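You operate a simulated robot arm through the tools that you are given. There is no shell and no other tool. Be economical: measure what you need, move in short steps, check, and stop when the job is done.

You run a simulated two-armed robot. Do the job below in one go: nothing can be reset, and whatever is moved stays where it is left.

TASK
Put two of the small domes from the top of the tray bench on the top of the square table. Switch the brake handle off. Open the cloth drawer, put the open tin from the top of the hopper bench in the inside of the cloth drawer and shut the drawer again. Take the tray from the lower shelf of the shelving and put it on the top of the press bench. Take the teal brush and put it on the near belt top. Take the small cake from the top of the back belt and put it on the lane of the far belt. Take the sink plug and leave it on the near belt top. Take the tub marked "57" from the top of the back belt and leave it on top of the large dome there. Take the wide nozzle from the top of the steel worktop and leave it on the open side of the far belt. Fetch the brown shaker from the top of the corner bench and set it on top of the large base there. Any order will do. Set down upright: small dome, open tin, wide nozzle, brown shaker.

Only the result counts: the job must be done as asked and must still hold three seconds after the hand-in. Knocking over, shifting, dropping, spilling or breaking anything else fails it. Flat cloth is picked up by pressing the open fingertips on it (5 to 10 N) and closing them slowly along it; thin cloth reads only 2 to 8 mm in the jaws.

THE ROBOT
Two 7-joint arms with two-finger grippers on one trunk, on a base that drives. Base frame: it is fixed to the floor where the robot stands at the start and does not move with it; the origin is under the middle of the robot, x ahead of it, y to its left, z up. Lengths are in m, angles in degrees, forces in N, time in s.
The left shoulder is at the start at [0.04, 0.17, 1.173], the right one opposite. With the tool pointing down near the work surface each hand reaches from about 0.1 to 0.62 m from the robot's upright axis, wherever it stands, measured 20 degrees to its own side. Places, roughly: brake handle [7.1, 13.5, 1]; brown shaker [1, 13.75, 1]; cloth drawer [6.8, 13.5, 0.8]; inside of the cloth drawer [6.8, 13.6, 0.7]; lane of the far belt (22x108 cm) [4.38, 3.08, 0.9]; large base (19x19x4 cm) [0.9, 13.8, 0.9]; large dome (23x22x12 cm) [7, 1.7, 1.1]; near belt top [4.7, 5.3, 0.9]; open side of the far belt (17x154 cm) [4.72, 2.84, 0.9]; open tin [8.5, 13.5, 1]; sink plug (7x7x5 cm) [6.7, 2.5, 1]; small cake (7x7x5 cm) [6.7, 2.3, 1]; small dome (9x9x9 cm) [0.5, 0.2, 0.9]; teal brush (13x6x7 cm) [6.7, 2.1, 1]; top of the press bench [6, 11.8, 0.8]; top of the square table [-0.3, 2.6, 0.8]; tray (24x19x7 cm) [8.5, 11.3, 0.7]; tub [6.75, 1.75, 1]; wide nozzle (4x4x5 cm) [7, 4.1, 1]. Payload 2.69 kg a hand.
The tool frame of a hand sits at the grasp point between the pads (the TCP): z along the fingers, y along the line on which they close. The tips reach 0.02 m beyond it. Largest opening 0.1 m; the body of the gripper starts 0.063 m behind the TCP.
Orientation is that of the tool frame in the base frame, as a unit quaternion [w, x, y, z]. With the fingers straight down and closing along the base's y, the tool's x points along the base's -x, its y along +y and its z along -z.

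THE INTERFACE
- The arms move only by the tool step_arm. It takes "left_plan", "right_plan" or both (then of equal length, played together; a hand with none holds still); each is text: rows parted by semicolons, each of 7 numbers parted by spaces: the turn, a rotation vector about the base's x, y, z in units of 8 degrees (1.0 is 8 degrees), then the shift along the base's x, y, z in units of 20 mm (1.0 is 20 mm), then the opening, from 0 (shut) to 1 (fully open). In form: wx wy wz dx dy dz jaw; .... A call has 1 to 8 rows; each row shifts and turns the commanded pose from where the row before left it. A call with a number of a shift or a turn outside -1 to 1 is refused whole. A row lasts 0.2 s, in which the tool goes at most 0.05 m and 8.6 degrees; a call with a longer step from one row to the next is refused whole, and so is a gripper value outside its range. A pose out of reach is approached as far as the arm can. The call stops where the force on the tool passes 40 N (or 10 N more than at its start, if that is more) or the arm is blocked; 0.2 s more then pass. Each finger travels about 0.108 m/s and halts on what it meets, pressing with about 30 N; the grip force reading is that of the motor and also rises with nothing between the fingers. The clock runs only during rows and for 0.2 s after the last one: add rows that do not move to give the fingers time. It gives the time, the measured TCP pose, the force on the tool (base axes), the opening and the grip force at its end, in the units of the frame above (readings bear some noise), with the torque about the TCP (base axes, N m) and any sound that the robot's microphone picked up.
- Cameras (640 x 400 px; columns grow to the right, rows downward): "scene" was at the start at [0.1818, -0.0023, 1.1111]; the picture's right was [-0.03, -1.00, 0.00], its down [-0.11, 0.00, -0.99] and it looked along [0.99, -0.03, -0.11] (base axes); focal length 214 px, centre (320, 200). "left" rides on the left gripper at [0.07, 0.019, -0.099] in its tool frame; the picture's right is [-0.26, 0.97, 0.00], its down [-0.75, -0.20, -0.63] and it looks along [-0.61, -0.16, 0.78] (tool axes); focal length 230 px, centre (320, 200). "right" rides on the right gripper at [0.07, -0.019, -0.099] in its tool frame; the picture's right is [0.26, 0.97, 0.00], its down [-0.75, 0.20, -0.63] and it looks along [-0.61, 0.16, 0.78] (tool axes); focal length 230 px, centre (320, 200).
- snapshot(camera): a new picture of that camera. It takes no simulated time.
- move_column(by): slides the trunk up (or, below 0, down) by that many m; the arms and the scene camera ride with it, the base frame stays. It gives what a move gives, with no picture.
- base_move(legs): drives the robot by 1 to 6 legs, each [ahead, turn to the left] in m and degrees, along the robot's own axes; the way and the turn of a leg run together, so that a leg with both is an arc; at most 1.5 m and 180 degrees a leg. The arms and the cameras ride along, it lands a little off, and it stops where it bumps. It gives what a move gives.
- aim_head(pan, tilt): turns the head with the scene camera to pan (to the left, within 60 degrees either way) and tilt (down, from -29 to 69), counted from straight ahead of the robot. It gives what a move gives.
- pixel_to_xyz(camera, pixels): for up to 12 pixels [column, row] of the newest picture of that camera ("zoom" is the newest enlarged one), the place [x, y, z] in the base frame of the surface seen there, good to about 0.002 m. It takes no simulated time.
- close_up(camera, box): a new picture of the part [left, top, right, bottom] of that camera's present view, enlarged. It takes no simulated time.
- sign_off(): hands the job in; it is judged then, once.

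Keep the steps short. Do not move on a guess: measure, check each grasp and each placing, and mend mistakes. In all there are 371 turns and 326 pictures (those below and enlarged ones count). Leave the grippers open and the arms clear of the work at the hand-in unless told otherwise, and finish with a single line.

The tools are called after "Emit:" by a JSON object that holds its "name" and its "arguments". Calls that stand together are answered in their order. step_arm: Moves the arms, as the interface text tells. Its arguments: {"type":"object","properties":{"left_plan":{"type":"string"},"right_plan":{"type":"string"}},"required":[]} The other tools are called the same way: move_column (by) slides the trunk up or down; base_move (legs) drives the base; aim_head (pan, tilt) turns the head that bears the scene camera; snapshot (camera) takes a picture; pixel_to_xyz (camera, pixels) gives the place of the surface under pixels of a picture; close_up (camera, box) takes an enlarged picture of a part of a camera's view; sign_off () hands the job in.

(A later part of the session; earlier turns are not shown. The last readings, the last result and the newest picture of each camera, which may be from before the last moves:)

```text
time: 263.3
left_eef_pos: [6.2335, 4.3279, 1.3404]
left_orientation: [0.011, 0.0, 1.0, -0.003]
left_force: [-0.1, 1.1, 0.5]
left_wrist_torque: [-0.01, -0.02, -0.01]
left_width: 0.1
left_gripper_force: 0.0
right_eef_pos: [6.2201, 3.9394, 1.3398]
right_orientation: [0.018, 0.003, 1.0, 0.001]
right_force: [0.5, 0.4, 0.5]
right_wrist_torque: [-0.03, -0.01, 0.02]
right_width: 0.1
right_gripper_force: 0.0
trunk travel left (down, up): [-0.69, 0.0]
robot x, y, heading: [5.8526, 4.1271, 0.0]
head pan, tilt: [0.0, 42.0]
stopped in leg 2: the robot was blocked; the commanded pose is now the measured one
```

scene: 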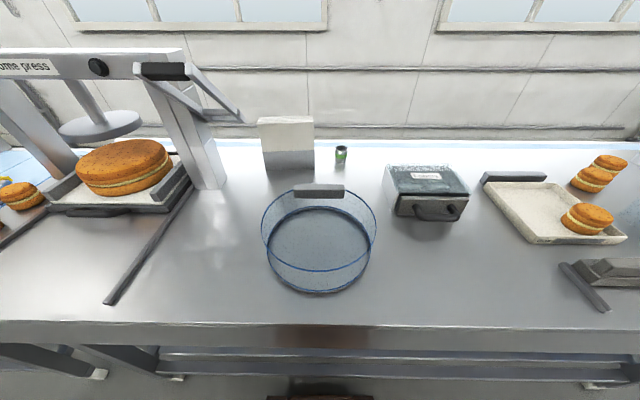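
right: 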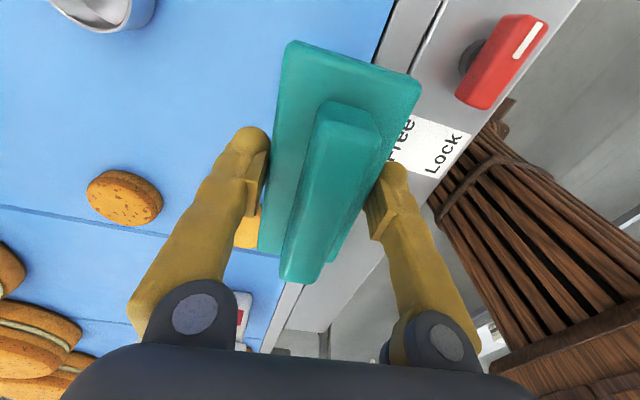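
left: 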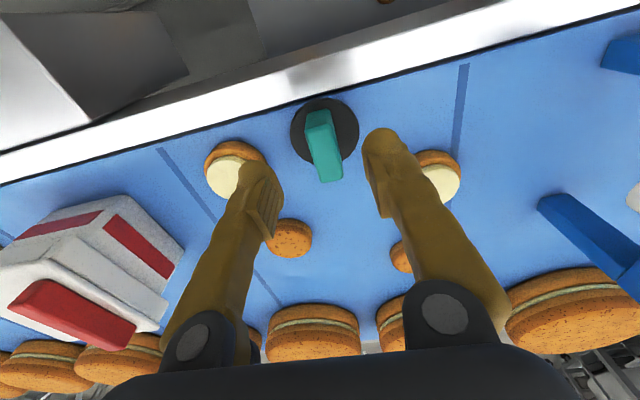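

Still sensitive. Lower the trunk 0.14 and extend the arms to ~0.45 m ahead, then turn.

Emit:
{"name": "move_column", "arguments": {"by": -0.14}}

Emit:
{"name": "step_arm", "arguments": {"left_plan": "0 0.1 0 1 0 0 1;0 0.1 0 1 0 0 1;0 0 0 1 0 0 1;0 0 0 1 0 0 1;0 0 0 0 0 0 1", "right_plan": "0 0.1 0 1 0 0 1;0 0.1 0 1 0 0 1;0 0 0 1 0 0 1;0 0 0 1 0 0 1;0 0 0 0 0 0 1"}}

Emit:
{"name": "base_move", "arguments": {"legs": [[0, -90], [1.3, 0], [1.25, 0], [0, 90]]}}

```text
time: 265.0
left_eef_pos: [6.2324, 4.3259, 1.2009]
left_orientation: [0.013, 0.0, 1.0, -0.001]
left_force: [0.2, 0.5, 0.1]
left_wrist_torque: [-0.04, 0.0, 0.0]
left_width: 0.1001
left_gripper_force: 0.0
right_eef_pos: [6.2196, 3.9375, 1.1983]
right_orientation: [0.017, 0.003, 1.0, 0.001]
right_force: [0.3, 0.0, -0.1]
right_wrist_torque: [-0.05, 0.0, 0.0]
right_width: 0.0998
right_gripper_force: 0.0
trunk travel left (down, up): [-0.55, 0.14]
robot x, y, heading: [5.8518, 4.124, -0.3]
head pan, tilt: [0.0, 42.0]
```

```text
time: 266.2
left_eef_pos: [6.3121, 4.326, 1.2]
left_orientation: [0.0, 0.0, 1.0, -0.002]
left_force: [-0.2, 0.3, 0.5]
left_wrist_torque: [0.02, -0.04, -0.03]
left_width: 0.1003
left_gripper_force: 0.0
right_eef_pos: [6.296, 3.9406, 1.1996]
right_orientation: [0.003, 0.001, 1.0, 0.0]
right_force: [-0.1, -0.6, -0.3]
right_wrist_torque: [0.02, 0.0, 0.02]
right_width: 0.0998
right_gripper_force: 0.1
trunk travel left (down, up): [-0.55, 0.14]
robot x, y, heading: [5.8562, 4.1311, -0.2]
head pan, tilt: [0.0, 42.0]
```

```text
time: 267.1
left_eef_pos: [6.2765, 4.317, 1.2141]
left_orientation: [0.013, 0.011, 1.0, -0.005]
left_force: [-1.2, 0.4, 0.1]
left_wrist_torque: [-0.04, -0.09, -0.01]
left_width: 0.1
left_gripper_force: 0.0
right_eef_pos: [6.2529, 3.9338, 1.2142]
right_orientation: [0.02, 0.012, 1.0, 0.003]
right_force: [-1.5, 0.2, 0.2]
right_wrist_torque: [-0.02, -0.07, 0.02]
right_width: 0.0999
right_gripper_force: 0.0
trunk travel left (down, up): [-0.55, 0.14]
robot x, y, heading: [5.8503, 4.1243, -1.1]
head pan, tilt: [0.0, 42.0]
stopped in leg 1: the robot was blocked; the commanded pose is now the measured one
```

Blocked again at once. I retry with a small turn to see whether it progresses.

Emit:
{"name": "base_move", "arguments": {"legs": [[0, -20]]}}

```text
time: 268.6
left_eef_pos: [6.3183, 4.1602, 1.2124]
left_orientation: [0.01, 0.183, 0.983, -0.008]
left_force: [0.2, -0.3, -1.1]
left_wrist_torque: [0.02, -0.02, -0.01]
left_width: 0.1
left_gripper_force: 0.0
right_eef_pos: [6.1666, 3.8068, 1.2118]
right_orientation: [0.018, 0.184, 0.983, 0.0]
right_force: [-0.1, 0.2, -0.5]
right_wrist_torque: [0.0, 0.01, 0.01]
right_width: 0.1002
right_gripper_force: 0.1
trunk travel left (down, up): [-0.55, 0.14]
robot x, y, heading: [5.8525, 4.1328, -21.1]
head pan, tilt: [0.0, 42.0]
```

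It works on retry. Continue.

Emit:
{"name": "base_move", "arguments": {"legs": [[0, -69], [1.3, 0], [1.25, 0], [0, 90]]}}

```text
time: 287.9
left_eef_pos: [6.3267, 1.7994, 1.2168]
left_orientation: [0.018, -0.018, 1.0, -0.004]
left_force: [0.0, 1.0, 0.5]
left_wrist_torque: [0.0, 0.0, -0.03]
left_width: 0.1001
left_gripper_force: 0.1
right_eef_pos: [6.3255, 1.4149, 1.2178]
right_orientation: [0.026, -0.016, 1.0, 0.004]
right_force: [-0.1, 0.0, 0.0]
right_wrist_torque: [-0.02, 0.01, 0.0]
right_width: 0.1001
right_gripper_force: 0.0
trunk travel left (down, up): [-0.55, 0.14]
robot x, y, heading: [5.9301, 1.5802, 2.2]
head pan, tilt: [0.0, 42.0]
```

Good: facing tub 57 at (5.93, 1.58). Advance 0.23 and look.

Emit:
{"name": "base_move", "arguments": {"legs": [[0.23, -2]]}}

Emit:
{"name": "snapshot", "arguments": {"camera": "scene"}}

```text
time: 289.7
left_eef_pos: [6.5363, 1.7884, 1.227]
left_orientation: [0.029, 0.001, 1.0, -0.005]
left_force: [-0.7, -1.0, 0.7]
left_wrist_torque: [0.02, -0.08, -0.01]
left_width: 0.1
left_gripper_force: 0.0
right_eef_pos: [6.5213, 1.403, 1.225]
right_orientation: [0.036, 0.002, 0.999, 0.003]
right_force: [-0.8, -0.8, -0.2]
right_wrist_torque: [0.02, -0.09, -0.01]
right_width: 0.1001
right_gripper_force: 0.0
trunk travel left (down, up): [-0.55, 0.14]
robot x, y, heading: [6.1563, 1.5853, 0.1]
head pan, tilt: [0.0, 42.0]
```

```text
246 pictures are left
```

scene: 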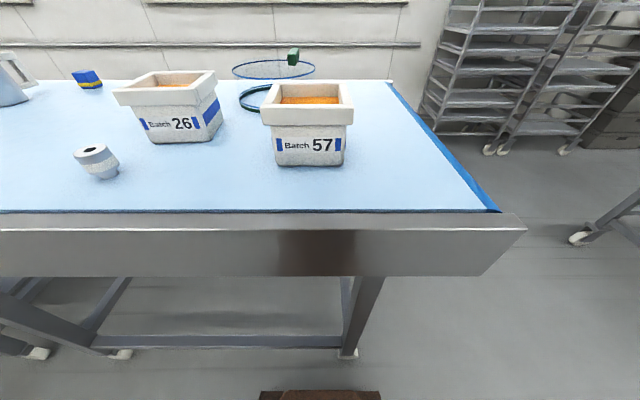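

Measure the tub's rim, walls and the dome behind.

Emit:
{"name": "close_up", "arguments": {"camera": "scene", "box": [220, 40, 380, 180]}}

Emit:
{"name": "pixel_to_xyz", "arguments": {"camera": "scene", "pixels": [[262, 113], [352, 113], [274, 86], [340, 86], [283, 100], [335, 100], [276, 163], [344, 163], [308, 102], [293, 55], [268, 70], [308, 120]]}}

```text
2.86 times, centred on (300, 110) of scene
```

zoom: 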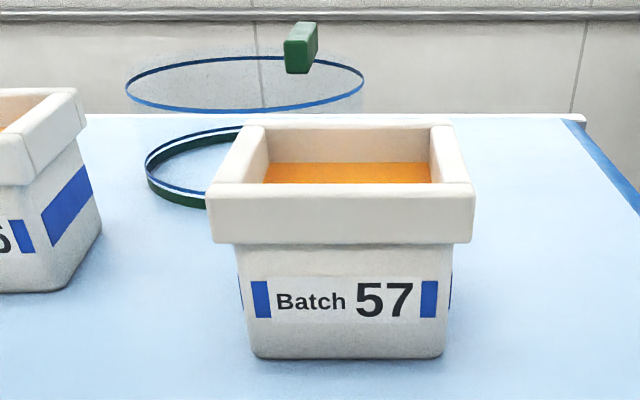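

```text
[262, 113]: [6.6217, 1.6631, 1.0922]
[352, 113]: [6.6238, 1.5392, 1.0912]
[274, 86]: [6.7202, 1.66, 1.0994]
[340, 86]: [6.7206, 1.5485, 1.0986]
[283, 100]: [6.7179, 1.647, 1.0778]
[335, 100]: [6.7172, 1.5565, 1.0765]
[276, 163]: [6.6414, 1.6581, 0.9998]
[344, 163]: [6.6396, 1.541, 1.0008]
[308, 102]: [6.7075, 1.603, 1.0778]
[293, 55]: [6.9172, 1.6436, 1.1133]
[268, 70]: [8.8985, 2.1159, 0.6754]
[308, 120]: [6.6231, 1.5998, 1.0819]
```

Rim is 12.6×~11 cm, too wide for one jaw; I'll use both hands on opposite rims. Measure the dome's rings for where the tub will rest.

Emit:
{"name": "close_up", "arguments": {"camera": "scene", "box": [220, 50, 340, 130]}}

Emit:
{"name": "pixel_to_xyz", "arguments": {"camera": "scene", "pixels": [[232, 69], [274, 78], [274, 79], [315, 69], [250, 61], [240, 102], [252, 109], [293, 49], [293, 64], [290, 62], [299, 56]]}}

```text
5.00 times, centred on (280, 90) of scene
```

zoom: 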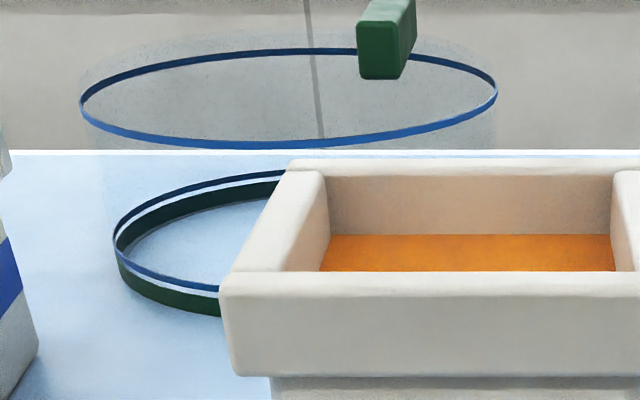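

```text
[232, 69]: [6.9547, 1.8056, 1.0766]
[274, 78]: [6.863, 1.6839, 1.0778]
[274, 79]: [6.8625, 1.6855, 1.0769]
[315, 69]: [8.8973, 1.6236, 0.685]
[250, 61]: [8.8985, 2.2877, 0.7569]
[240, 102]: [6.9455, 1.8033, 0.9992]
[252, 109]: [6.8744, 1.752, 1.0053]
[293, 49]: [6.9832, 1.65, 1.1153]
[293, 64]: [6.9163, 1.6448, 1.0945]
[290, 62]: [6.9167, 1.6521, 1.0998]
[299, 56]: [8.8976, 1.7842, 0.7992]
```

Dome: upper ring z≈1.077, centre ≈ (6.97, 1.70), knob bar at y≈1.645. The tub body below its rim is only ~7.5 cm deep in x, so a horizontal hand from the south end can grip it one-handed under the rim. Drive round to the south end, facing +y.

Emit:
{"name": "base_move", "arguments": {"legs": [[-0.4, 0], [0, -20], [0, -70], [0.8, 0]]}}

```text
time: 300.1
left_eef_pos: [5.9923, 0.4449, 1.2294]
left_orientation: [0.022, 0.698, 0.715, -0.028]
left_force: [-0.3, -0.3, -0.4]
left_wrist_torque: [0.02, -0.02, 0.02]
left_width: 0.1
left_gripper_force: 0.0
right_eef_pos: [5.605, 0.4496, 1.229]
right_orientation: [0.032, 0.699, 0.713, -0.027]
right_force: [0.2, 0.4, -0.2]
right_wrist_torque: [-0.01, -0.02, 0.02]
right_width: 0.1
right_gripper_force: 0.1
trunk travel left (down, up): [-0.55, 0.14]
robot x, y, heading: [5.7736, 0.8076, -89.0]
head pan, tilt: [0.0, 42.0]
```

Emit:
{"name": "base_move", "arguments": {"legs": [[0, 20], [0, 69], [0.75, 0], [0, 20], [0, 70]]}}

Emit:
{"name": "snapshot", "arguments": {"camera": "scene"}}

```text
time: 305.2
left_eef_pos: [6.0992, 1.0034, 1.2144]
left_orientation: [0.001, 0.008, 1.0, -0.017]
left_force: [-0.2, 0.0, 0.1]
left_wrist_torque: [0.01, 0.06, -0.03]
left_width: 0.1001
left_gripper_force: 0.0
right_eef_pos: [6.0797, 0.6231, 1.2071]
right_orientation: [-0.007, 0.003, 1.0, 0.012]
right_force: [-0.4, -0.2, -0.1]
right_wrist_torque: [0.02, 0.03, -0.01]
right_width: 0.1002
right_gripper_force: 0.0
trunk travel left (down, up): [-0.55, 0.14]
robot x, y, heading: [5.796, 0.8024, 0.2]
head pan, tilt: [0.0, 42.0]
stopped in leg 3: the robot was blocked; the commanded pose is now the measured one
```

```text
243 pictures are left
```

scene: 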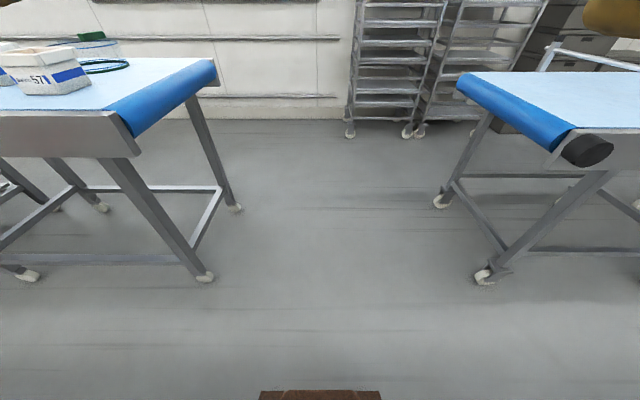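

The hands had drifted in to 0.30 m, causing the block. Re-extend to 0.45 and continue.

Emit:
{"name": "step_arm", "arguments": {"left_plan": "0 0 0 1 0 0 1;0 0 0 1 0 0 1;0 0 0 1 0 0 1;0 0 0 1 0 0 1;0 0 0 1 0 0 1;0 0 0 1 0 0 1;0 0 0 1 0 0 1;0 0 0 0 0 0 1", "right_plan": "0 0 0 1 0 0 1;0 0 0 1 0 0 1;0 0 0 1 0 0 1;0 0 0 1 0 0 1;0 0 0 1 0 0 1;0 0 0 1 0 0 1;0 0 0 1 0 0 1;0 0 0 0 0 0 1"}}

Emit:
{"name": "base_move", "arguments": {"legs": [[0.75, 0], [0, 90]]}}

Emit:
{"name": "snapshot", "arguments": {"camera": "scene"}}

```text
time: 307.0
left_eef_pos: [6.2411, 1.0049, 1.2345]
left_orientation: [0.037, 0.008, 0.999, -0.017]
left_force: [-0.2, -0.5, 0.5]
left_wrist_torque: [0.0, -0.03, -0.03]
left_width: 0.0999
left_gripper_force: 0.1
right_eef_pos: [6.2217, 0.6255, 1.2246]
right_orientation: [0.028, 0.002, 1.0, 0.012]
right_force: [0.6, -0.3, 0.8]
right_wrist_torque: [-0.01, 0.0, -0.02]
right_width: 0.1
right_gripper_force: 0.0
trunk travel left (down, up): [-0.55, 0.14]
robot x, y, heading: [5.7986, 0.8004, 0.3]
head pan, tilt: [0.0, 42.0]
```

```text
time: 315.0
left_eef_pos: [6.3388, 1.2497, 1.2341]
left_orientation: [0.038, -0.702, 0.711, 0.015]
left_force: [-0.7, -0.7, -0.5]
left_wrist_torque: [0.0, 0.0, 0.0]
left_width: 0.1
left_gripper_force: 0.0
right_eef_pos: [6.7167, 1.2308, 1.2254]
right_orientation: [0.011, -0.707, 0.707, 0.028]
right_force: [-0.5, -0.4, -0.6]
right_wrist_torque: [0.01, -0.02, -0.01]
right_width: 0.1001
right_gripper_force: 0.0
trunk travel left (down, up): [-0.55, 0.14]
robot x, y, heading: [6.5603, 0.8089, 90.5]
head pan, tilt: [0.0, 42.0]
```

```text
242 pictures are left
```

scene: 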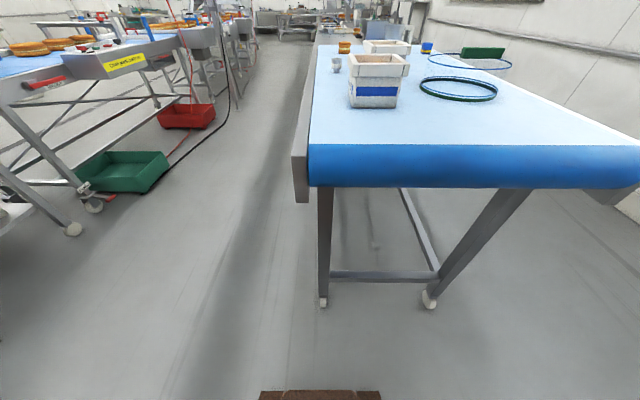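

Good south view. Measure the tub's south face and dome top.

Emit:
{"name": "close_up", "arguments": {"camera": "scene", "box": [320, 30, 540, 140]}}

Emit:
{"name": "pixel_to_xyz", "arguments": {"camera": "scene", "pixels": [[350, 75], [404, 75], [352, 82], [396, 82], [352, 104], [395, 104], [375, 60], [482, 52], [465, 54], [500, 54], [460, 69], [400, 150]]}}

```text
2.91 times, centred on (430, 85) of scene
```

zoom: 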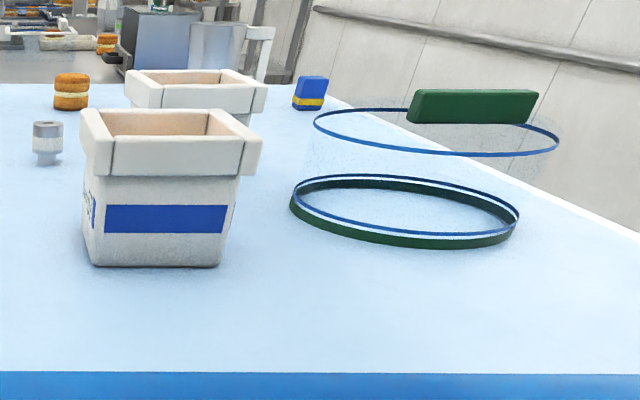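

```text
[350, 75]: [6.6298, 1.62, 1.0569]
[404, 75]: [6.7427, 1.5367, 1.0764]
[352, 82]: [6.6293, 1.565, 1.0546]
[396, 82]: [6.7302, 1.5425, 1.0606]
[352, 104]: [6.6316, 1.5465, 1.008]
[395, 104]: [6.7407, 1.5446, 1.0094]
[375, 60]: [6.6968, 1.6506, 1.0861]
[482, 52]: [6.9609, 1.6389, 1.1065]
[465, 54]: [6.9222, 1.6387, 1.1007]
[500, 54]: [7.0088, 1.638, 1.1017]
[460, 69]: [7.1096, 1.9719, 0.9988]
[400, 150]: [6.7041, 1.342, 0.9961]
```

The body is ~10.5 cm on this side too, so rim-gripping with both hands is needed. I align the robot with the tub's x (6.683) and get closer.

Emit:
{"name": "base_move", "arguments": {"legs": [[0, -90], [0.12, 0], [0, 90]]}}

Emit:
{"name": "aim_head", "arguments": {"pan": 0, "tilt": 45}}

```text
time: 324.2
left_eef_pos: [6.4469, 1.2216, 1.2399]
left_orientation: [-0.043, 0.711, -0.701, -0.021]
left_force: [0.6, 0.0, 0.1]
left_wrist_torque: [-0.02, 0.01, -0.01]
left_width: 0.1002
left_gripper_force: 0.1
right_eef_pos: [6.8259, 1.2143, 1.2314]
right_orientation: [-0.015, 0.716, -0.697, -0.034]
right_force: [0.3, -0.4, -0.7]
right_wrist_torque: [-0.01, -0.01, 0.03]
right_width: 0.1002
right_gripper_force: 0.0
trunk travel left (down, up): [-0.55, 0.14]
robot x, y, heading: [6.6856, 0.8045, 92.4]
head pan, tilt: [0.0, 42.0]
```

```text
time: 324.9
left_eef_pos: [6.4472, 1.2043, 1.2468]
left_orientation: [-0.048, 0.711, -0.701, -0.025]
left_force: [0.1, 0.4, 0.0]
left_wrist_torque: [-0.03, -0.03, 0.04]
left_width: 0.1001
left_gripper_force: 0.1
right_eef_pos: [6.8269, 1.197, 1.2372]
right_orientation: [-0.021, 0.716, -0.697, -0.039]
right_force: [-0.4, 0.1, 0.1]
right_wrist_torque: [-0.03, -0.03, -0.02]
right_width: 0.0999
right_gripper_force: 0.0
trunk travel left (down, up): [-0.55, 0.14]
robot x, y, heading: [6.6859, 0.8048, 92.1]
head pan, tilt: [0.0, 45.0]
```

Emit:
{"name": "base_move", "arguments": {"legs": [[0.25, -2]]}}

Emit:
{"name": "snapshot", "arguments": {"camera": "scene"}}

```text
time: 326.7
left_eef_pos: [6.4558, 1.4631, 1.2481]
left_orientation: [0.051, -0.7, 0.712, 0.027]
left_force: [0.0, -0.8, -0.1]
left_wrist_torque: [0.07, 0.0, 0.03]
left_width: 0.0999
left_gripper_force: 0.1
right_eef_pos: [6.8352, 1.4419, 1.2383]
right_orientation: [0.023, -0.705, 0.707, 0.041]
right_force: [0.2, -0.3, 0.5]
right_wrist_torque: [0.1, 0.02, -0.01]
right_width: 0.1
right_gripper_force: 0.0
trunk travel left (down, up): [-0.55, 0.14]
robot x, y, heading: [6.68, 1.0562, 90.4]
head pan, tilt: [0.0, 45.0]
```

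```text
240 pictures are left
```

scene: 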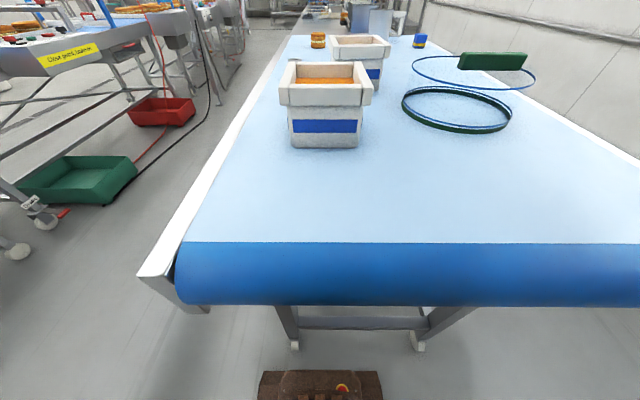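

Measure the rim's inner and outer edges.

Emit:
{"name": "close_up", "arguments": {"camera": "scene", "box": [265, 45, 385, 155]}}

Emit:
{"name": "pixel_to_xyz", "arguments": {"camera": "scene", "pixels": [[284, 75], [292, 75], [296, 76], [365, 76], [358, 76], [355, 78], [281, 82], [371, 82], [325, 64], [325, 84], [325, 90], [325, 76]]}}

```text
3.64 times, centred on (325, 100) of scene
```

zoom: 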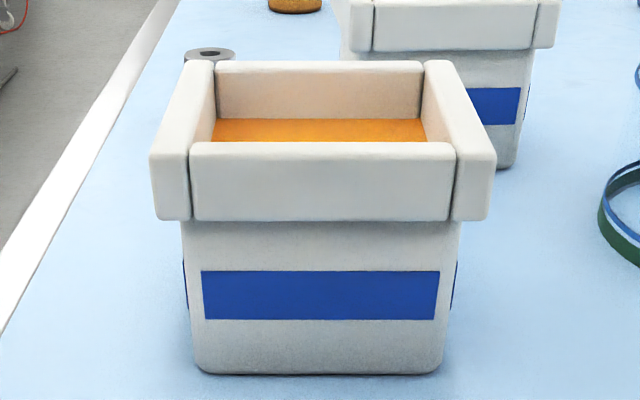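

```text
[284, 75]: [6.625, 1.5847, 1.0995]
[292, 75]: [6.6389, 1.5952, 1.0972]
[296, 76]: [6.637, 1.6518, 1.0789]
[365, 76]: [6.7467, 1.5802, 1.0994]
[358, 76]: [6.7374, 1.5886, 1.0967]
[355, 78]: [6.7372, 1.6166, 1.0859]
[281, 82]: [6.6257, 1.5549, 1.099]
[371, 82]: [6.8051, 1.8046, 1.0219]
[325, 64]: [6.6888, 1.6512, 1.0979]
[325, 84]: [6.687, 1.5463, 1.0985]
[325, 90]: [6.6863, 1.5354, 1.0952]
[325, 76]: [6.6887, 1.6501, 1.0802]
```

Rim walls are ~1.8 cm thick: left at x≈6.629, right at x≈6.746, mid y≈1.602, top 1.0985, batter at 1.08. I bring both hands above, jaws 6 cm.

Emit:
{"name": "step_arm", "arguments": {"left_plan": "-0.4 0.12 0 0.9 0.87 -0.2 0.6;-0.39 0.13 0 0.9 0.87 -0.4 0.6;0 0 0 0.9 0.87 -0.5 0.6;0 0 0 0.9 0.87 -0.5 0.6;0 0 0 0.9 0.87 -0.5 0.6;0 0 0 0.9 0.87 -0.5 0.6;0 0 0 0.9 0.87 -0.5 0.6;0 0 0 0.9 0.87 -0.5 0.6", "right_plan": "-0.35 -0.1 0 -0.5 1 -0.2 0.6;-0.3 -0.08 0 -0.5 1 -0.4 0.6;0 0 0 -0.5 1 -0.5 0.6;0 0 0 -0.5 1 -0.5 0.6;0 0 0 -0.5 1 -0.5 0.6;0 0 0 -0.5 1 -0.5 0.6;0 0 0 -0.5 1 -0.5 0.6;0 0 0 -0.5 1 -0.5 0.6"}}

Emit:
{"name": "snapshot", "arguments": {"camera": "left"}}

Emit:
{"name": "snapshot", "arguments": {"camera": "right"}}

```text
time: 328.5
left_eef_pos: [6.6015, 1.5874, 1.1814]
left_orientation: [0.003, -0.701, 0.713, 0.005]
left_force: [-0.2, -0.4, 0.2]
left_wrist_torque: [-0.01, -0.01, -0.02]
left_width: 0.0603
left_gripper_force: 0.0
right_eef_pos: [6.7545, 1.5872, 1.1695]
right_orientation: [0.005, -0.706, 0.708, 0.003]
right_force: [0.6, -0.1, 0.5]
right_wrist_torque: [-0.02, 0.0, -0.01]
right_width: 0.0598
right_gripper_force: 0.1
trunk travel left (down, up): [-0.55, 0.14]
robot x, y, heading: [6.6804, 1.0594, 90.4]
head pan, tilt: [0.0, 45.0]
```

```text
238 pictures are left
```

left: 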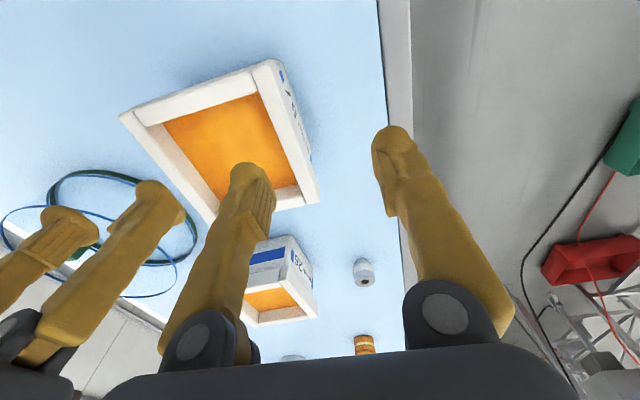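

```text
237 pictures are left
```

right: 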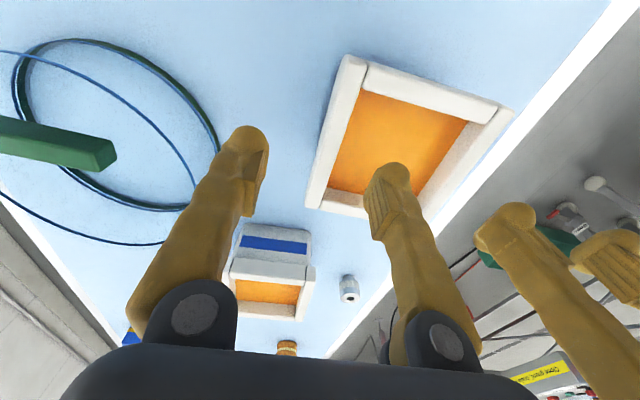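

Both reach well. Fine-align and descend to 1.125.

Emit:
{"name": "step_arm", "arguments": {"left_plan": "0 0 0 0.7 0.4 0 0.6;0 0 0 0.67 0.35 0 0.6;0 0 0 0 0 -0.9 0.6;0 0 0 0 0 -0.9 0.6;0 0 0 0 0 -0.9 0.6;0 0 0 0 0 0 0.6", "right_plan": "0 0 0 -0.2 0.4 0 0.6;0 0 0 -0.23 0.35 0 0.6;0 0 0 0 0 -0.7 0.6;0 0 0 0 0 -0.7 0.6;0 0 0 0 0 -0.7 0.6;0 0 0 0 0 0 0.6"}}

Emit:
{"name": "snapshot", "arguments": {"camera": "left"}}

Emit:
{"name": "snapshot", "arguments": {"camera": "right"}}

Emit:
{"name": "snapshot", "arguments": {"camera": "scene"}}

```text
time: 329.9
left_eef_pos: [6.628, 1.6007, 1.1289]
left_orientation: [0.004, -0.7, 0.714, 0.004]
left_force: [-0.4, 0.2, -0.5]
left_wrist_torque: [-0.02, 0.0, -0.03]
left_width: 0.06
left_gripper_force: 0.1
right_eef_pos: [6.746, 1.6043, 1.1279]
right_orientation: [0.006, -0.706, 0.708, 0.003]
right_force: [-0.1, -0.1, 0.5]
right_wrist_torque: [0.01, 0.01, 0.01]
right_width: 0.0602
right_gripper_force: 0.0
trunk travel left (down, up): [-0.55, 0.14]
robot x, y, heading: [6.6811, 1.0599, 90.1]
head pan, tilt: [0.0, 45.0]
```

```text
236 pictures are left
```

left: 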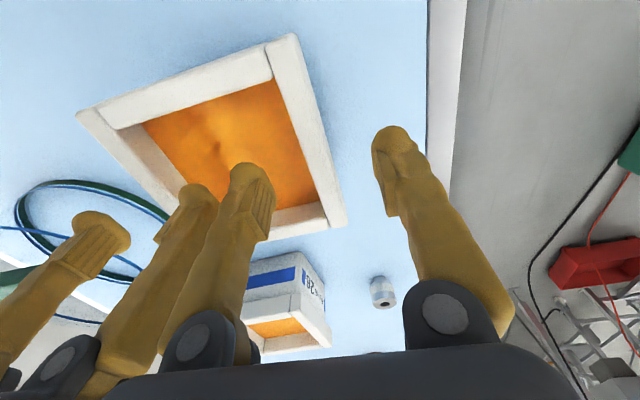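

```text
235 pictures are left
```

right: 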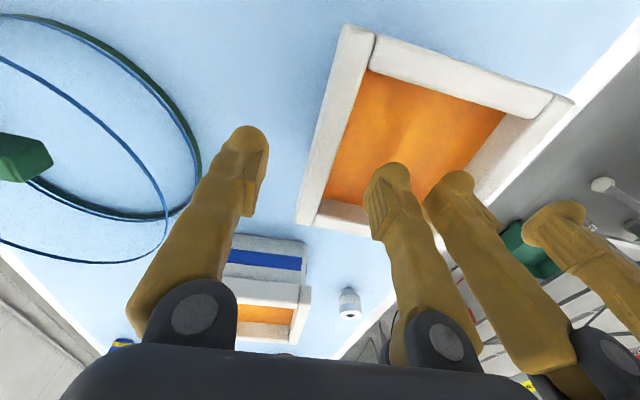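

```text
234 pictures are left
```

scene: 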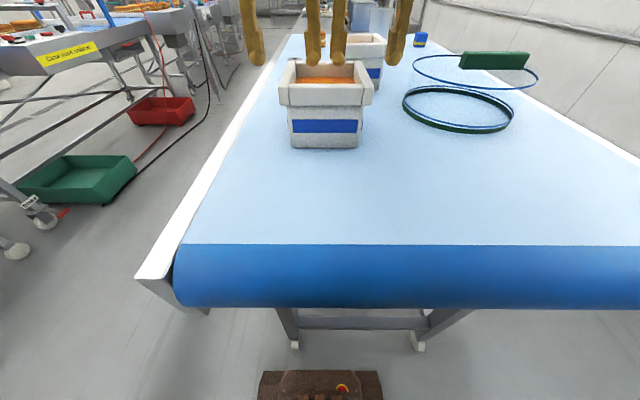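

Fingers straddle both rim walls. Descend to 1.104 and close both.

Emit:
{"name": "step_arm", "arguments": {"left_plan": "0 0 0 0 0 -0.7 0.6;0 0 0 0 0 -0.55 0.6;0 0 0 0 0 0 0.4;0 0 0 0 0 0 0.2;0 0 0 0 0 0 0.1;0 0 0 0 0 0 0.1", "right_plan": "0 0 0 0 0 -0.7 0.6;0 0 0 0 0 -0.5 0.6;0 0 0 0 0 0 0.4;0 0 0 0 0 0 0.2;0 0 0 0 0 0 0.1;0 0 0 0 0 0 0.1"}}

Emit:
{"name": "snapshot", "arguments": {"camera": "right"}}

```text
time: 331.3
left_eef_pos: [6.6284, 1.6014, 1.103]
left_orientation: [0.003, -0.701, 0.713, 0.005]
left_force: [14.0, 2.1, -0.5]
left_wrist_torque: [-0.04, -0.15, 0.23]
left_width: 0.014
left_gripper_force: 30.0
right_eef_pos: [6.7435, 1.6038, 1.1049]
right_orientation: [0.004, -0.706, 0.708, 0.005]
right_force: [-13.9, -3.0, -0.3]
right_wrist_torque: [0.05, 0.15, -0.03]
right_width: 0.0142
right_gripper_force: 29.7
trunk travel left (down, up): [-0.55, 0.14]
robot x, y, heading: [6.6788, 1.0558, 90.0]
head pan, tilt: [0.0, 45.0]
```

```text
233 pictures are left
```

right: 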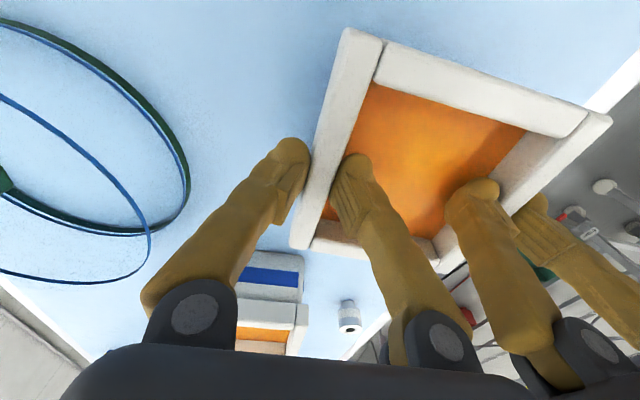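

Both grip the 14 mm rim. Lift together gently.

Emit:
{"name": "step_arm", "arguments": {"left_plan": "0 0 0 0.1 0 0.3 0.1;0 0 0 0 0 0.5 0.1;0 0 0 0 0 0.5 0.1;0 0 0 0 0 0.5 0.1", "right_plan": "0 0 0 -0.1 0 0.3 0.1;0 0 0 0 0 0.5 0.1;0 0 0 0 0 0.5 0.1;0 0 0 0 0 0.5 0.1"}}

Emit:
{"name": "snapshot", "arguments": {"camera": "scene"}}

```text
time: 332.3
left_eef_pos: [6.6273, 1.6008, 1.1375]
left_orientation: [0.003, -0.701, 0.713, 0.004]
left_force: [10.1, -2.3, -3.2]
left_wrist_torque: [-0.33, -0.1, 0.01]
left_width: 0.0141
left_gripper_force: 29.8
right_eef_pos: [6.7438, 1.6028, 1.1421]
right_orientation: [0.005, -0.706, 0.709, 0.004]
right_force: [-10.5, 1.3, -5.0]
right_wrist_torque: [0.36, 0.06, -0.21]
right_width: 0.0144
right_gripper_force: 30.0
trunk travel left (down, up): [-0.55, 0.14]
robot x, y, heading: [6.6793, 1.0608, 90.1]
head pan, tilt: [0.0, 45.0]
```

```text
232 pictures are left
```

scene: 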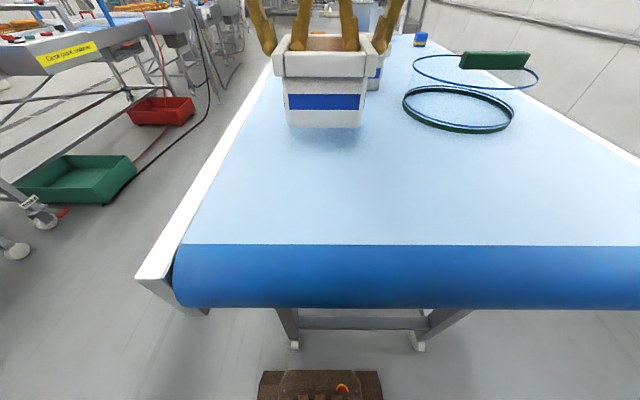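

Tub is lifted level (~0.8 kg). Raise the trunk 0.14 for clearance.

Emit:
{"name": "move_column", "arguments": {"by": 0.14}}

Emit:
{"name": "step_arm", "arguments": {"left_plan": "0 0 0 0 -1 0 0.1;0 0 0 0 -1 0 0.1;0 0 0 0 -1 0 0.1;0 0 0 0 -1 0 0.1;0 0 0 0 0 0 0.1", "right_plan": "0 0 0 0 -1 0 0.1;0 0 0 0 -1 0 0.1;0 0 0 0 -1 0 0.1;0 0 0 0 -1 0 0.1;0 0 0 0 0 0 0.1"}}

Emit:
{"name": "snapshot", "arguments": {"camera": "scene"}}

```text
time: 333.6
left_eef_pos: [6.6281, 1.5779, 1.2702]
left_orientation: [0.009, -0.7, 0.714, 0.013]
left_force: [-0.5, -2.4, -3.1]
left_wrist_torque: [0.16, -0.04, 0.06]
left_width: 0.0139
left_gripper_force: 29.6
right_eef_pos: [6.7433, 1.5783, 1.2721]
right_orientation: [0.012, -0.705, 0.709, 0.011]
right_force: [1.5, -0.6, -3.4]
right_wrist_torque: [-0.05, 0.0, -0.17]
right_width: 0.0141
right_gripper_force: 29.9
trunk travel left (down, up): [-0.67, 0.02]
robot x, y, heading: [6.6818, 1.0589, 90.0]
head pan, tilt: [0.0, 45.0]
stopped: the arm was blocked; the commanded pose is now the measured one
```

```text
time: 334.8
left_eef_pos: [6.6311, 1.5013, 1.2667]
left_orientation: [0.009, -0.701, 0.713, 0.011]
left_force: [-4.4, 2.0, -4.7]
left_wrist_torque: [-0.02, 0.07, 0.22]
left_width: 0.0146
left_gripper_force: 30.3
right_eef_pos: [6.7441, 1.5038, 1.2698]
right_orientation: [0.011, -0.706, 0.708, 0.008]
right_force: [5.1, -1.8, -3.9]
right_wrist_torque: [-0.02, -0.05, 0.02]
right_width: 0.014
right_gripper_force: 30.1
trunk travel left (down, up): [-0.67, 0.02]
robot x, y, heading: [6.6807, 1.0573, 90.4]
head pan, tilt: [0.0, 45.0]
```

```text
231 pictures are left
```

scene: 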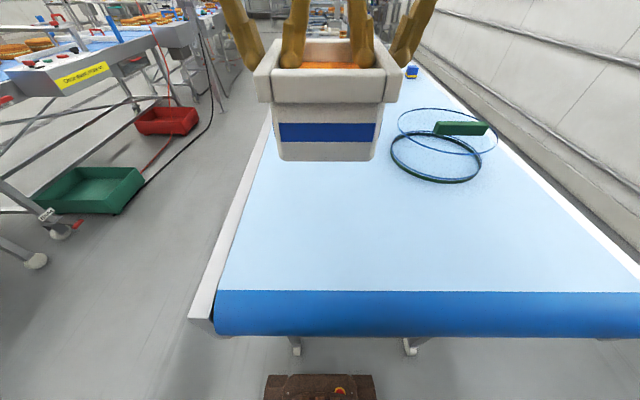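

Held well. Back off 0.25 m, shift 0.29 m east.

Emit:
{"name": "base_move", "arguments": {"legs": [[-0.25, 0], [0, -90], [0.29, 0], [0, 90]]}}

Emit:
{"name": "snapshot", "arguments": {"camera": "scene"}}

```text
time: 345.9
left_eef_pos: [6.9434, 1.2573, 1.2679]
left_orientation: [0.01, -0.684, 0.729, 0.01]
left_force: [-13.9, 2.4, -4.0]
left_wrist_torque: [-0.03, 0.13, 0.21]
left_width: 0.0145
left_gripper_force: 30.0
right_eef_pos: [7.0583, 1.255, 1.2708]
right_orientation: [0.011, -0.689, 0.725, 0.009]
right_force: [14.0, -2.5, -4.5]
right_wrist_torque: [-0.01, -0.16, -0.04]
right_width: 0.0143
right_gripper_force: 30.1
trunk travel left (down, up): [-0.67, 0.02]
robot x, y, heading: [6.9856, 0.8157, 87.6]
head pan, tilt: [0.0, 45.0]
```

```text
230 pictures are left
```

scene: 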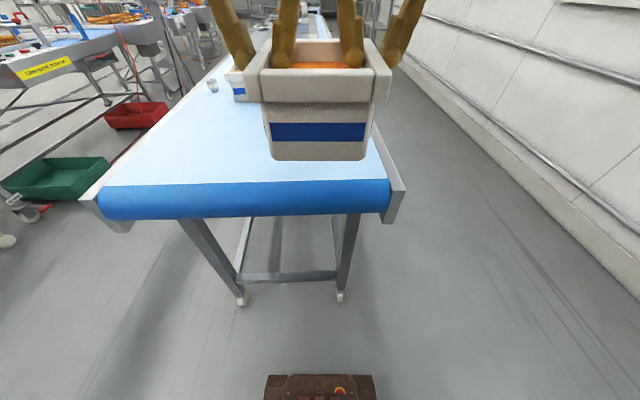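

Measure the end rail and legs to see how far the base can go in.

Emit:
{"name": "pixel_to_xyz", "arguments": {"camera": "scene", "pixels": [[290, 278], [240, 298], [340, 296], [250, 212], [350, 212], [250, 190], [370, 190], [265, 110], [375, 75], [262, 75]]}}

```text
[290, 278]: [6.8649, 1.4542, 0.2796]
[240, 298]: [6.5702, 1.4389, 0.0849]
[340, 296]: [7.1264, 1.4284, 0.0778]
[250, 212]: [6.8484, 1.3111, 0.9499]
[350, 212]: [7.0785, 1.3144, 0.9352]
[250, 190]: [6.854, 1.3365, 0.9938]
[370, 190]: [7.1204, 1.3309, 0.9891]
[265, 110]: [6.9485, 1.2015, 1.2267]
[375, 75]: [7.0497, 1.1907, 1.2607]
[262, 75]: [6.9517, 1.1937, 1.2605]
```

Reach from the south would be marginal, and I need the east aisle anyway. Turn to face east, relieving the squeeze first, and look.

Emit:
{"name": "step_arm", "arguments": {"left_plan": "0 0 0 -0.08 0 0 0.1;0 0 0 0 0 0 0.1", "right_plan": "0 0 0 0.08 0 0 0.1;0 0 0 0 0 0 0.1"}}

Emit:
{"name": "base_move", "arguments": {"legs": [[0, -88]]}}

Emit:
{"name": "aim_head", "arguments": {"pan": 15, "tilt": 25}}

Emit:
{"name": "snapshot", "arguments": {"camera": "scene"}}

```text
time: 346.5
left_eef_pos: [6.942, 1.2397, 1.2731]
left_orientation: [0.014, -0.683, 0.73, 0.017]
left_force: [20.5, -0.2, -1.6]
left_wrist_torque: [-0.13, -0.36, 0.13]
left_width: 0.0142
left_gripper_force: 30.0
right_eef_pos: [7.0579, 1.2371, 1.2757]
right_orientation: [0.016, -0.689, 0.725, 0.014]
right_force: [-20.1, 2.1, -6.6]
right_wrist_torque: [0.06, 0.1, -0.11]
right_width: 0.0139
right_gripper_force: 30.0
trunk travel left (down, up): [-0.67, 0.02]
robot x, y, heading: [6.9803, 0.8131, 87.4]
head pan, tilt: [0.0, 45.0]
```

```text
time: 350.7
left_eef_pos: [7.4039, 0.8861, 1.2735]
left_orientation: [0.021, -0.003, 1.0, 0.0]
left_force: [2.2, -32.2, -2.0]
left_wrist_torque: [-0.38, -0.05, 0.17]
left_width: 0.0139
left_gripper_force: 30.3
right_eef_pos: [7.4093, 0.7706, 1.2779]
right_orientation: [0.022, -0.013, 1.0, -0.001]
right_force: [-3.1, 32.6, -5.6]
right_wrist_torque: [0.34, 0.05, -0.11]
right_width: 0.0144
right_gripper_force: 30.2
trunk travel left (down, up): [-0.67, 0.02]
robot x, y, heading: [6.9833, 0.8242, 1.5]
head pan, tilt: [0.0, 45.0]
```

```text
time: 351.5
left_eef_pos: [7.3822, 0.885, 1.2808]
left_orientation: [0.031, -0.003, 0.999, 0.003]
left_force: [-0.2, -11.9, -4.2]
left_wrist_torque: [-0.14, 0.09, 0.16]
left_width: 0.0143
left_gripper_force: 29.5
right_eef_pos: [7.3855, 0.7698, 1.2831]
right_orientation: [0.031, -0.012, 0.999, -0.001]
right_force: [-1.4, 11.4, -3.9]
right_wrist_torque: [0.14, -0.11, -0.14]
right_width: 0.0142
right_gripper_force: 30.6
trunk travel left (down, up): [-0.67, 0.02]
robot x, y, heading: [6.9836, 0.8219, 1.7]
head pan, tilt: [15.0, 25.0]
```

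```text
229 pictures are left
```

scene: 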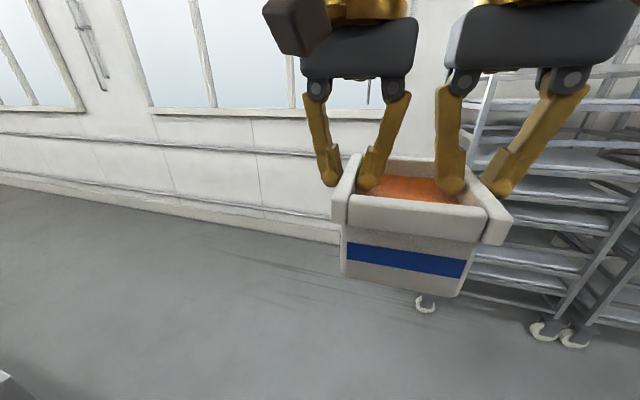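

A rack stands ahead to the right. Measure it.

Emit:
{"name": "pixel_to_xyz", "arguments": {"camera": "scene", "pixels": [[425, 305], [545, 332], [575, 340], [560, 200], [480, 100], [300, 240], [20, 390], [620, 240]]}}

```text
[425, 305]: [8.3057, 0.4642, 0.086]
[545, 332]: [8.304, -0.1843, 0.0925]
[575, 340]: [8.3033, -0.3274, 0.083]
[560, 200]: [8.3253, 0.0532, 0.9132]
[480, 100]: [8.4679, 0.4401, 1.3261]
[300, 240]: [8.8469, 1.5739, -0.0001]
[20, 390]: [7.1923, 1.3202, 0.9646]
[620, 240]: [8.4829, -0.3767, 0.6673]
```

Space is fine. Drive 0.7 east, turn north, 0.9 north.

Emit:
{"name": "base_move", "arguments": {"legs": [[0.72, 0], [0, 88], [0.9, 0]]}}

Emit:
{"name": "snapshot", "arguments": {"camera": "scene"}}

```text
time: 363.7
left_eef_pos: [7.6455, 2.1554, 1.28]
left_orientation: [0.019, -0.702, 0.711, 0.022]
left_force: [25.4, -1.4, -2.1]
left_wrist_torque: [-0.09, -0.28, 0.11]
left_width: 0.0143
left_gripper_force: 30.3
right_eef_pos: [7.761, 2.1596, 1.2829]
right_orientation: [-0.023, 0.71, -0.704, -0.02]
right_force: [-24.8, -0.1, -6.5]
right_wrist_torque: [0.1, 0.27, -0.2]
right_width: 0.0142
right_gripper_force: 30.1
trunk travel left (down, up): [-0.67, 0.02]
robot x, y, heading: [7.6973, 1.7544, 90.8]
head pan, tilt: [15.0, 25.0]
```

```text
228 pictures are left
```

scene: 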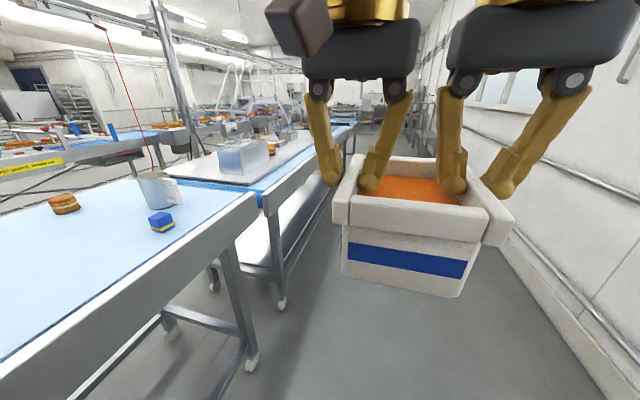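

Turn left to face the dome from the east.

Emit:
{"name": "base_move", "arguments": {"legs": [[0, 89.5]]}}

Emit:
{"name": "aim_head", "arguments": {"pan": 0, "tilt": 45}}

Emit:
{"name": "snapshot", "arguments": {"camera": "scene"}}

```text
time: 367.9
left_eef_pos: [7.3152, 1.7221, 1.2858]
left_orientation: [0.002, 0.999, -0.033, -0.037]
left_force: [1.6, 28.9, -2.0]
left_wrist_torque: [0.32, -0.07, 0.13]
left_width: 0.0142
left_gripper_force: 30.0
right_eef_pos: [7.3196, 1.8351, 1.2898]
right_orientation: [-0.002, 0.999, -0.022, -0.039]
right_force: [-1.0, -28.7, -4.7]
right_wrist_torque: [-0.3, 0.04, -0.17]
right_width: 0.0143
right_gripper_force: 30.4
trunk travel left (down, up): [-0.67, 0.02]
robot x, y, heading: [7.7, 1.7665, 177.8]
head pan, tilt: [15.0, 25.0]
```

```text
time: 368.7
left_eef_pos: [7.3388, 1.7199, 1.293]
left_orientation: [0.002, 0.998, -0.033, -0.048]
left_force: [1.4, 16.7, -2.8]
left_wrist_torque: [0.27, 0.1, 0.13]
left_width: 0.0141
left_gripper_force: 29.8
right_eef_pos: [7.342, 1.8359, 1.2953]
right_orientation: [-0.002, 0.999, -0.023, -0.047]
right_force: [-0.6, -16.5, -5.1]
right_wrist_torque: [-0.2, -0.08, -0.17]
right_width: 0.0142
right_gripper_force: 29.7
trunk travel left (down, up): [-0.67, 0.02]
robot x, y, heading: [7.7034, 1.7666, 177.5]
head pan, tilt: [0.0, 45.0]
```

```text
227 pictures are left
```

scene: 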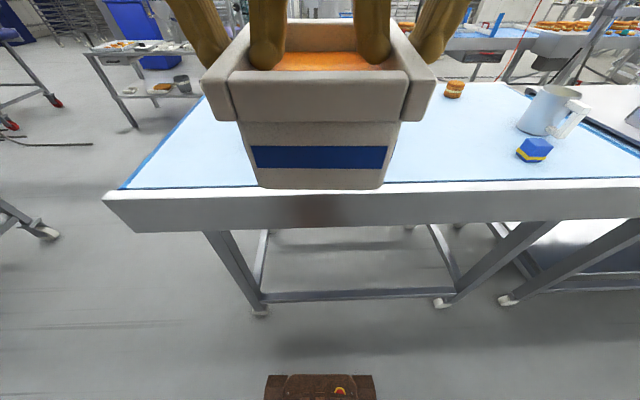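

Drive in at a slight slant to reach about (7.50, 1.73).

Emit:
{"name": "base_move", "arguments": {"legs": [[0, 12.5], [0.2, 0], [0, -10]]}}

Emit:
{"name": "snapshot", "arguments": {"camera": "scene"}}

Emit:
{"name": "snapshot", "arguments": {"camera": "left"}}

```text
time: 371.8
left_eef_pos: [7.1483, 1.6727, 1.2906]
left_orientation: [0.003, 0.999, -0.015, -0.046]
left_force: [0.0, 32.0, -3.7]
left_wrist_torque: [0.38, -0.05, 0.13]
left_width: 0.0144
left_gripper_force: 30.2
right_eef_pos: [7.1476, 1.7884, 1.2936]
right_orientation: [-0.002, 0.999, -0.003, -0.047]
right_force: [-0.2, -29.2, -5.4]
right_wrist_torque: [-0.36, 0.0, -0.24]
right_width: 0.0143
right_gripper_force: 30.2
trunk travel left (down, up): [-0.67, 0.02]
robot x, y, heading: [7.508, 1.7321, 179.9]
head pan, tilt: [0.0, 45.0]
```

```text
226 pictures are left
```

scene: 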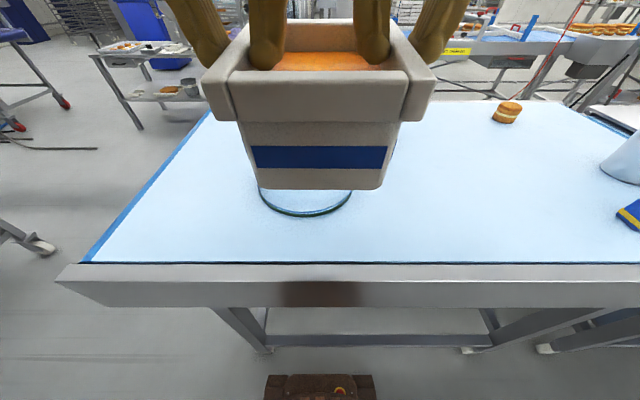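

```text
225 pictures are left
```

left: 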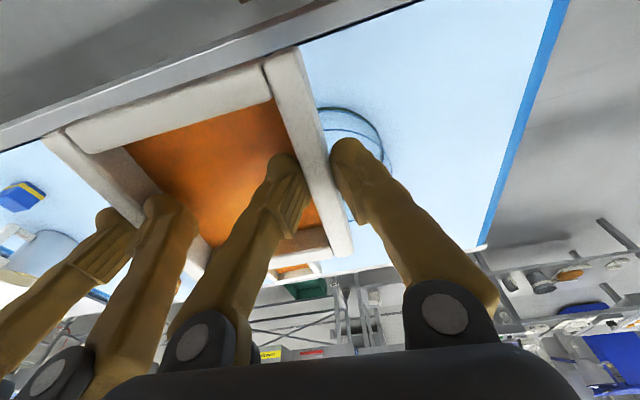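

Level the tub (5° tilt) and move it over the dome, lowering slightly.

Emit:
{"name": "step_arm", "arguments": {"left_plan": "0 -0.22 0 -1 0 0 0.1;0 -0.22 0 -1 0 0 0.1;0 -0.22 0 -1 0 0 0.1;0 0 0 -1 0 -0.2 0.1;0 0 0 -1 0 -0.2 0.1;0 0 0 -1 0 -0.3 0.1;0 0 0 0 0 0 0.1", "right_plan": "0 -0.22 0 -1 0 0 0.1;0 -0.22 0 -1 0 0 0.1;0 -0.22 0 -1 0 0 0.1;0 0 0 -1 0 -0.2 0.1;0 0 0 -1 0 -0.2 0.1;0 0 0 -1 0 -0.3 0.1;0 0 0 0 0 0 0.1"}}

Emit:
{"name": "snapshot", "arguments": {"camera": "scene"}}

```text
time: 373.4
left_eef_pos: [7.0489, 1.672, 1.2829]
left_orientation: [0.003, 1.0, -0.016, -0.006]
left_force: [-2.6, 18.0, -2.3]
left_wrist_torque: [0.23, 0.0, 0.34]
left_width: 0.0144
left_gripper_force: 29.7
right_eef_pos: [7.047, 1.7872, 1.2879]
right_orientation: [-0.002, 1.0, -0.002, -0.008]
right_force: [3.2, -17.8, -4.5]
right_wrist_torque: [-0.2, 0.01, -0.08]
right_width: 0.014
right_gripper_force: 30.3
trunk travel left (down, up): [-0.67, 0.02]
robot x, y, heading: [7.5088, 1.7306, 179.7]
head pan, tilt: [0.0, 45.0]
```

```text
224 pictures are left
```

scene: 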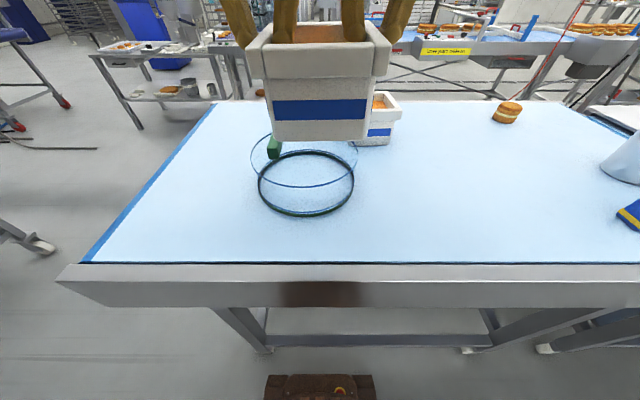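

Now the dome is visible. Measure rings and knob from here.

Emit:
{"name": "close_up", "arguments": {"camera": "scene", "box": [230, 110, 390, 220]}}

Emit:
{"name": "pixel_to_xyz", "arguments": {"camera": "scene", "pixels": [[303, 187], [251, 160], [357, 160], [258, 185], [354, 180], [305, 215], [305, 213], [275, 150], [279, 140], [268, 150], [280, 157], [270, 142]]}}

```text
3.64 times, centred on (310, 165) of scene
```

zoom: 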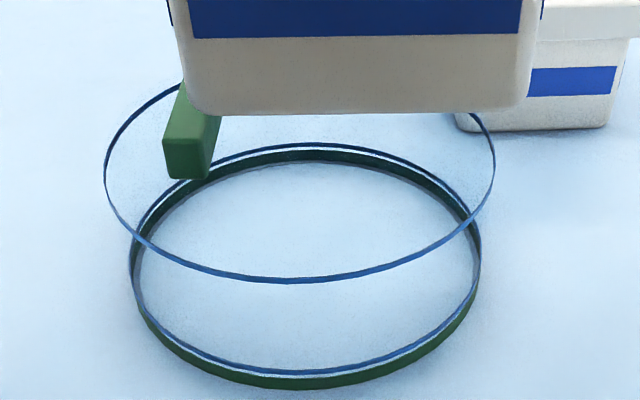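

```text
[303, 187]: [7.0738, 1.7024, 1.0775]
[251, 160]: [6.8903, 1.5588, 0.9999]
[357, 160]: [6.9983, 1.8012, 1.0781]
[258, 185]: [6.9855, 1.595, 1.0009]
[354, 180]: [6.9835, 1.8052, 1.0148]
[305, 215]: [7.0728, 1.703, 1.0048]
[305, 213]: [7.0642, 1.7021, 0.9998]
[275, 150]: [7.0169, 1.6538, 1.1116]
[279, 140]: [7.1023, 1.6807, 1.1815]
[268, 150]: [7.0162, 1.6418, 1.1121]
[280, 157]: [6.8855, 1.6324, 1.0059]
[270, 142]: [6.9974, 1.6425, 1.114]
```

Dome centre (6.968, 1.70), r≈0.106; knob spans y≈1.635–1.66. Tub centre target (6.968, 1.722). Move over and lower to just above.

Emit:
{"name": "step_arm", "arguments": {"left_plan": "0 0 0 -0.8 -0.1 -0.2 0.1;0 0 0 -0.8 -0.1 -0.2 0.1;0 0 0 -0.8 -0.1 -0.2 0.1;0 0 0 -0.8 -0.08 -0.3 0.1;0 0 0 -0.8 0 -0.4 0.1;0 0 0 0 0 -0.4 0.1;0 0 0 0 0 -0.5 0.1;0 0 0 0 0 0 0.1", "right_plan": "0 0 0 -0.8 -0.1 -0.2 0.1;0 0 0 -0.8 -0.1 -0.2 0.1;0 0 0 -0.8 -0.1 -0.2 0.1;0 0 0 -0.8 -0.08 -0.3 0.1;0 0 0 -0.8 0 -0.4 0.1;0 0 0 0 0 -0.4 0.1;0 0 0 0 0 -0.5 0.1;0 0 0 0 0 0 0.1"}}

Emit:
{"name": "snapshot", "arguments": {"camera": "scene"}}

```text
time: 374.8
left_eef_pos: [6.9923, 1.6665, 1.2598]
left_orientation: [0.005, 1.0, -0.014, -0.02]
left_force: [-0.1, 4.1, -1.5]
left_wrist_torque: [0.2, 0.45, 0.23]
left_width: 0.0146
left_gripper_force: 30.0
right_eef_pos: [6.9896, 1.7829, 1.2625]
right_orientation: [-0.004, 1.0, -0.004, -0.017]
right_force: [2.5, -3.9, -5.9]
right_wrist_torque: [0.11, -0.37, -0.05]
right_width: 0.0143
right_gripper_force: 30.1
trunk travel left (down, up): [-0.67, 0.02]
robot x, y, heading: [7.509, 1.7328, 180.0]
head pan, tilt: [0.0, 45.0]
stopped in row 7 (right hand): the arm was blocked; the commanded pose is now the measured one
```

```text
222 pictures are left
```

scene: 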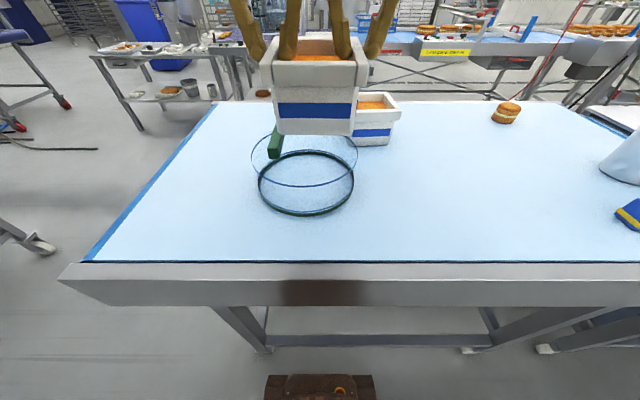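

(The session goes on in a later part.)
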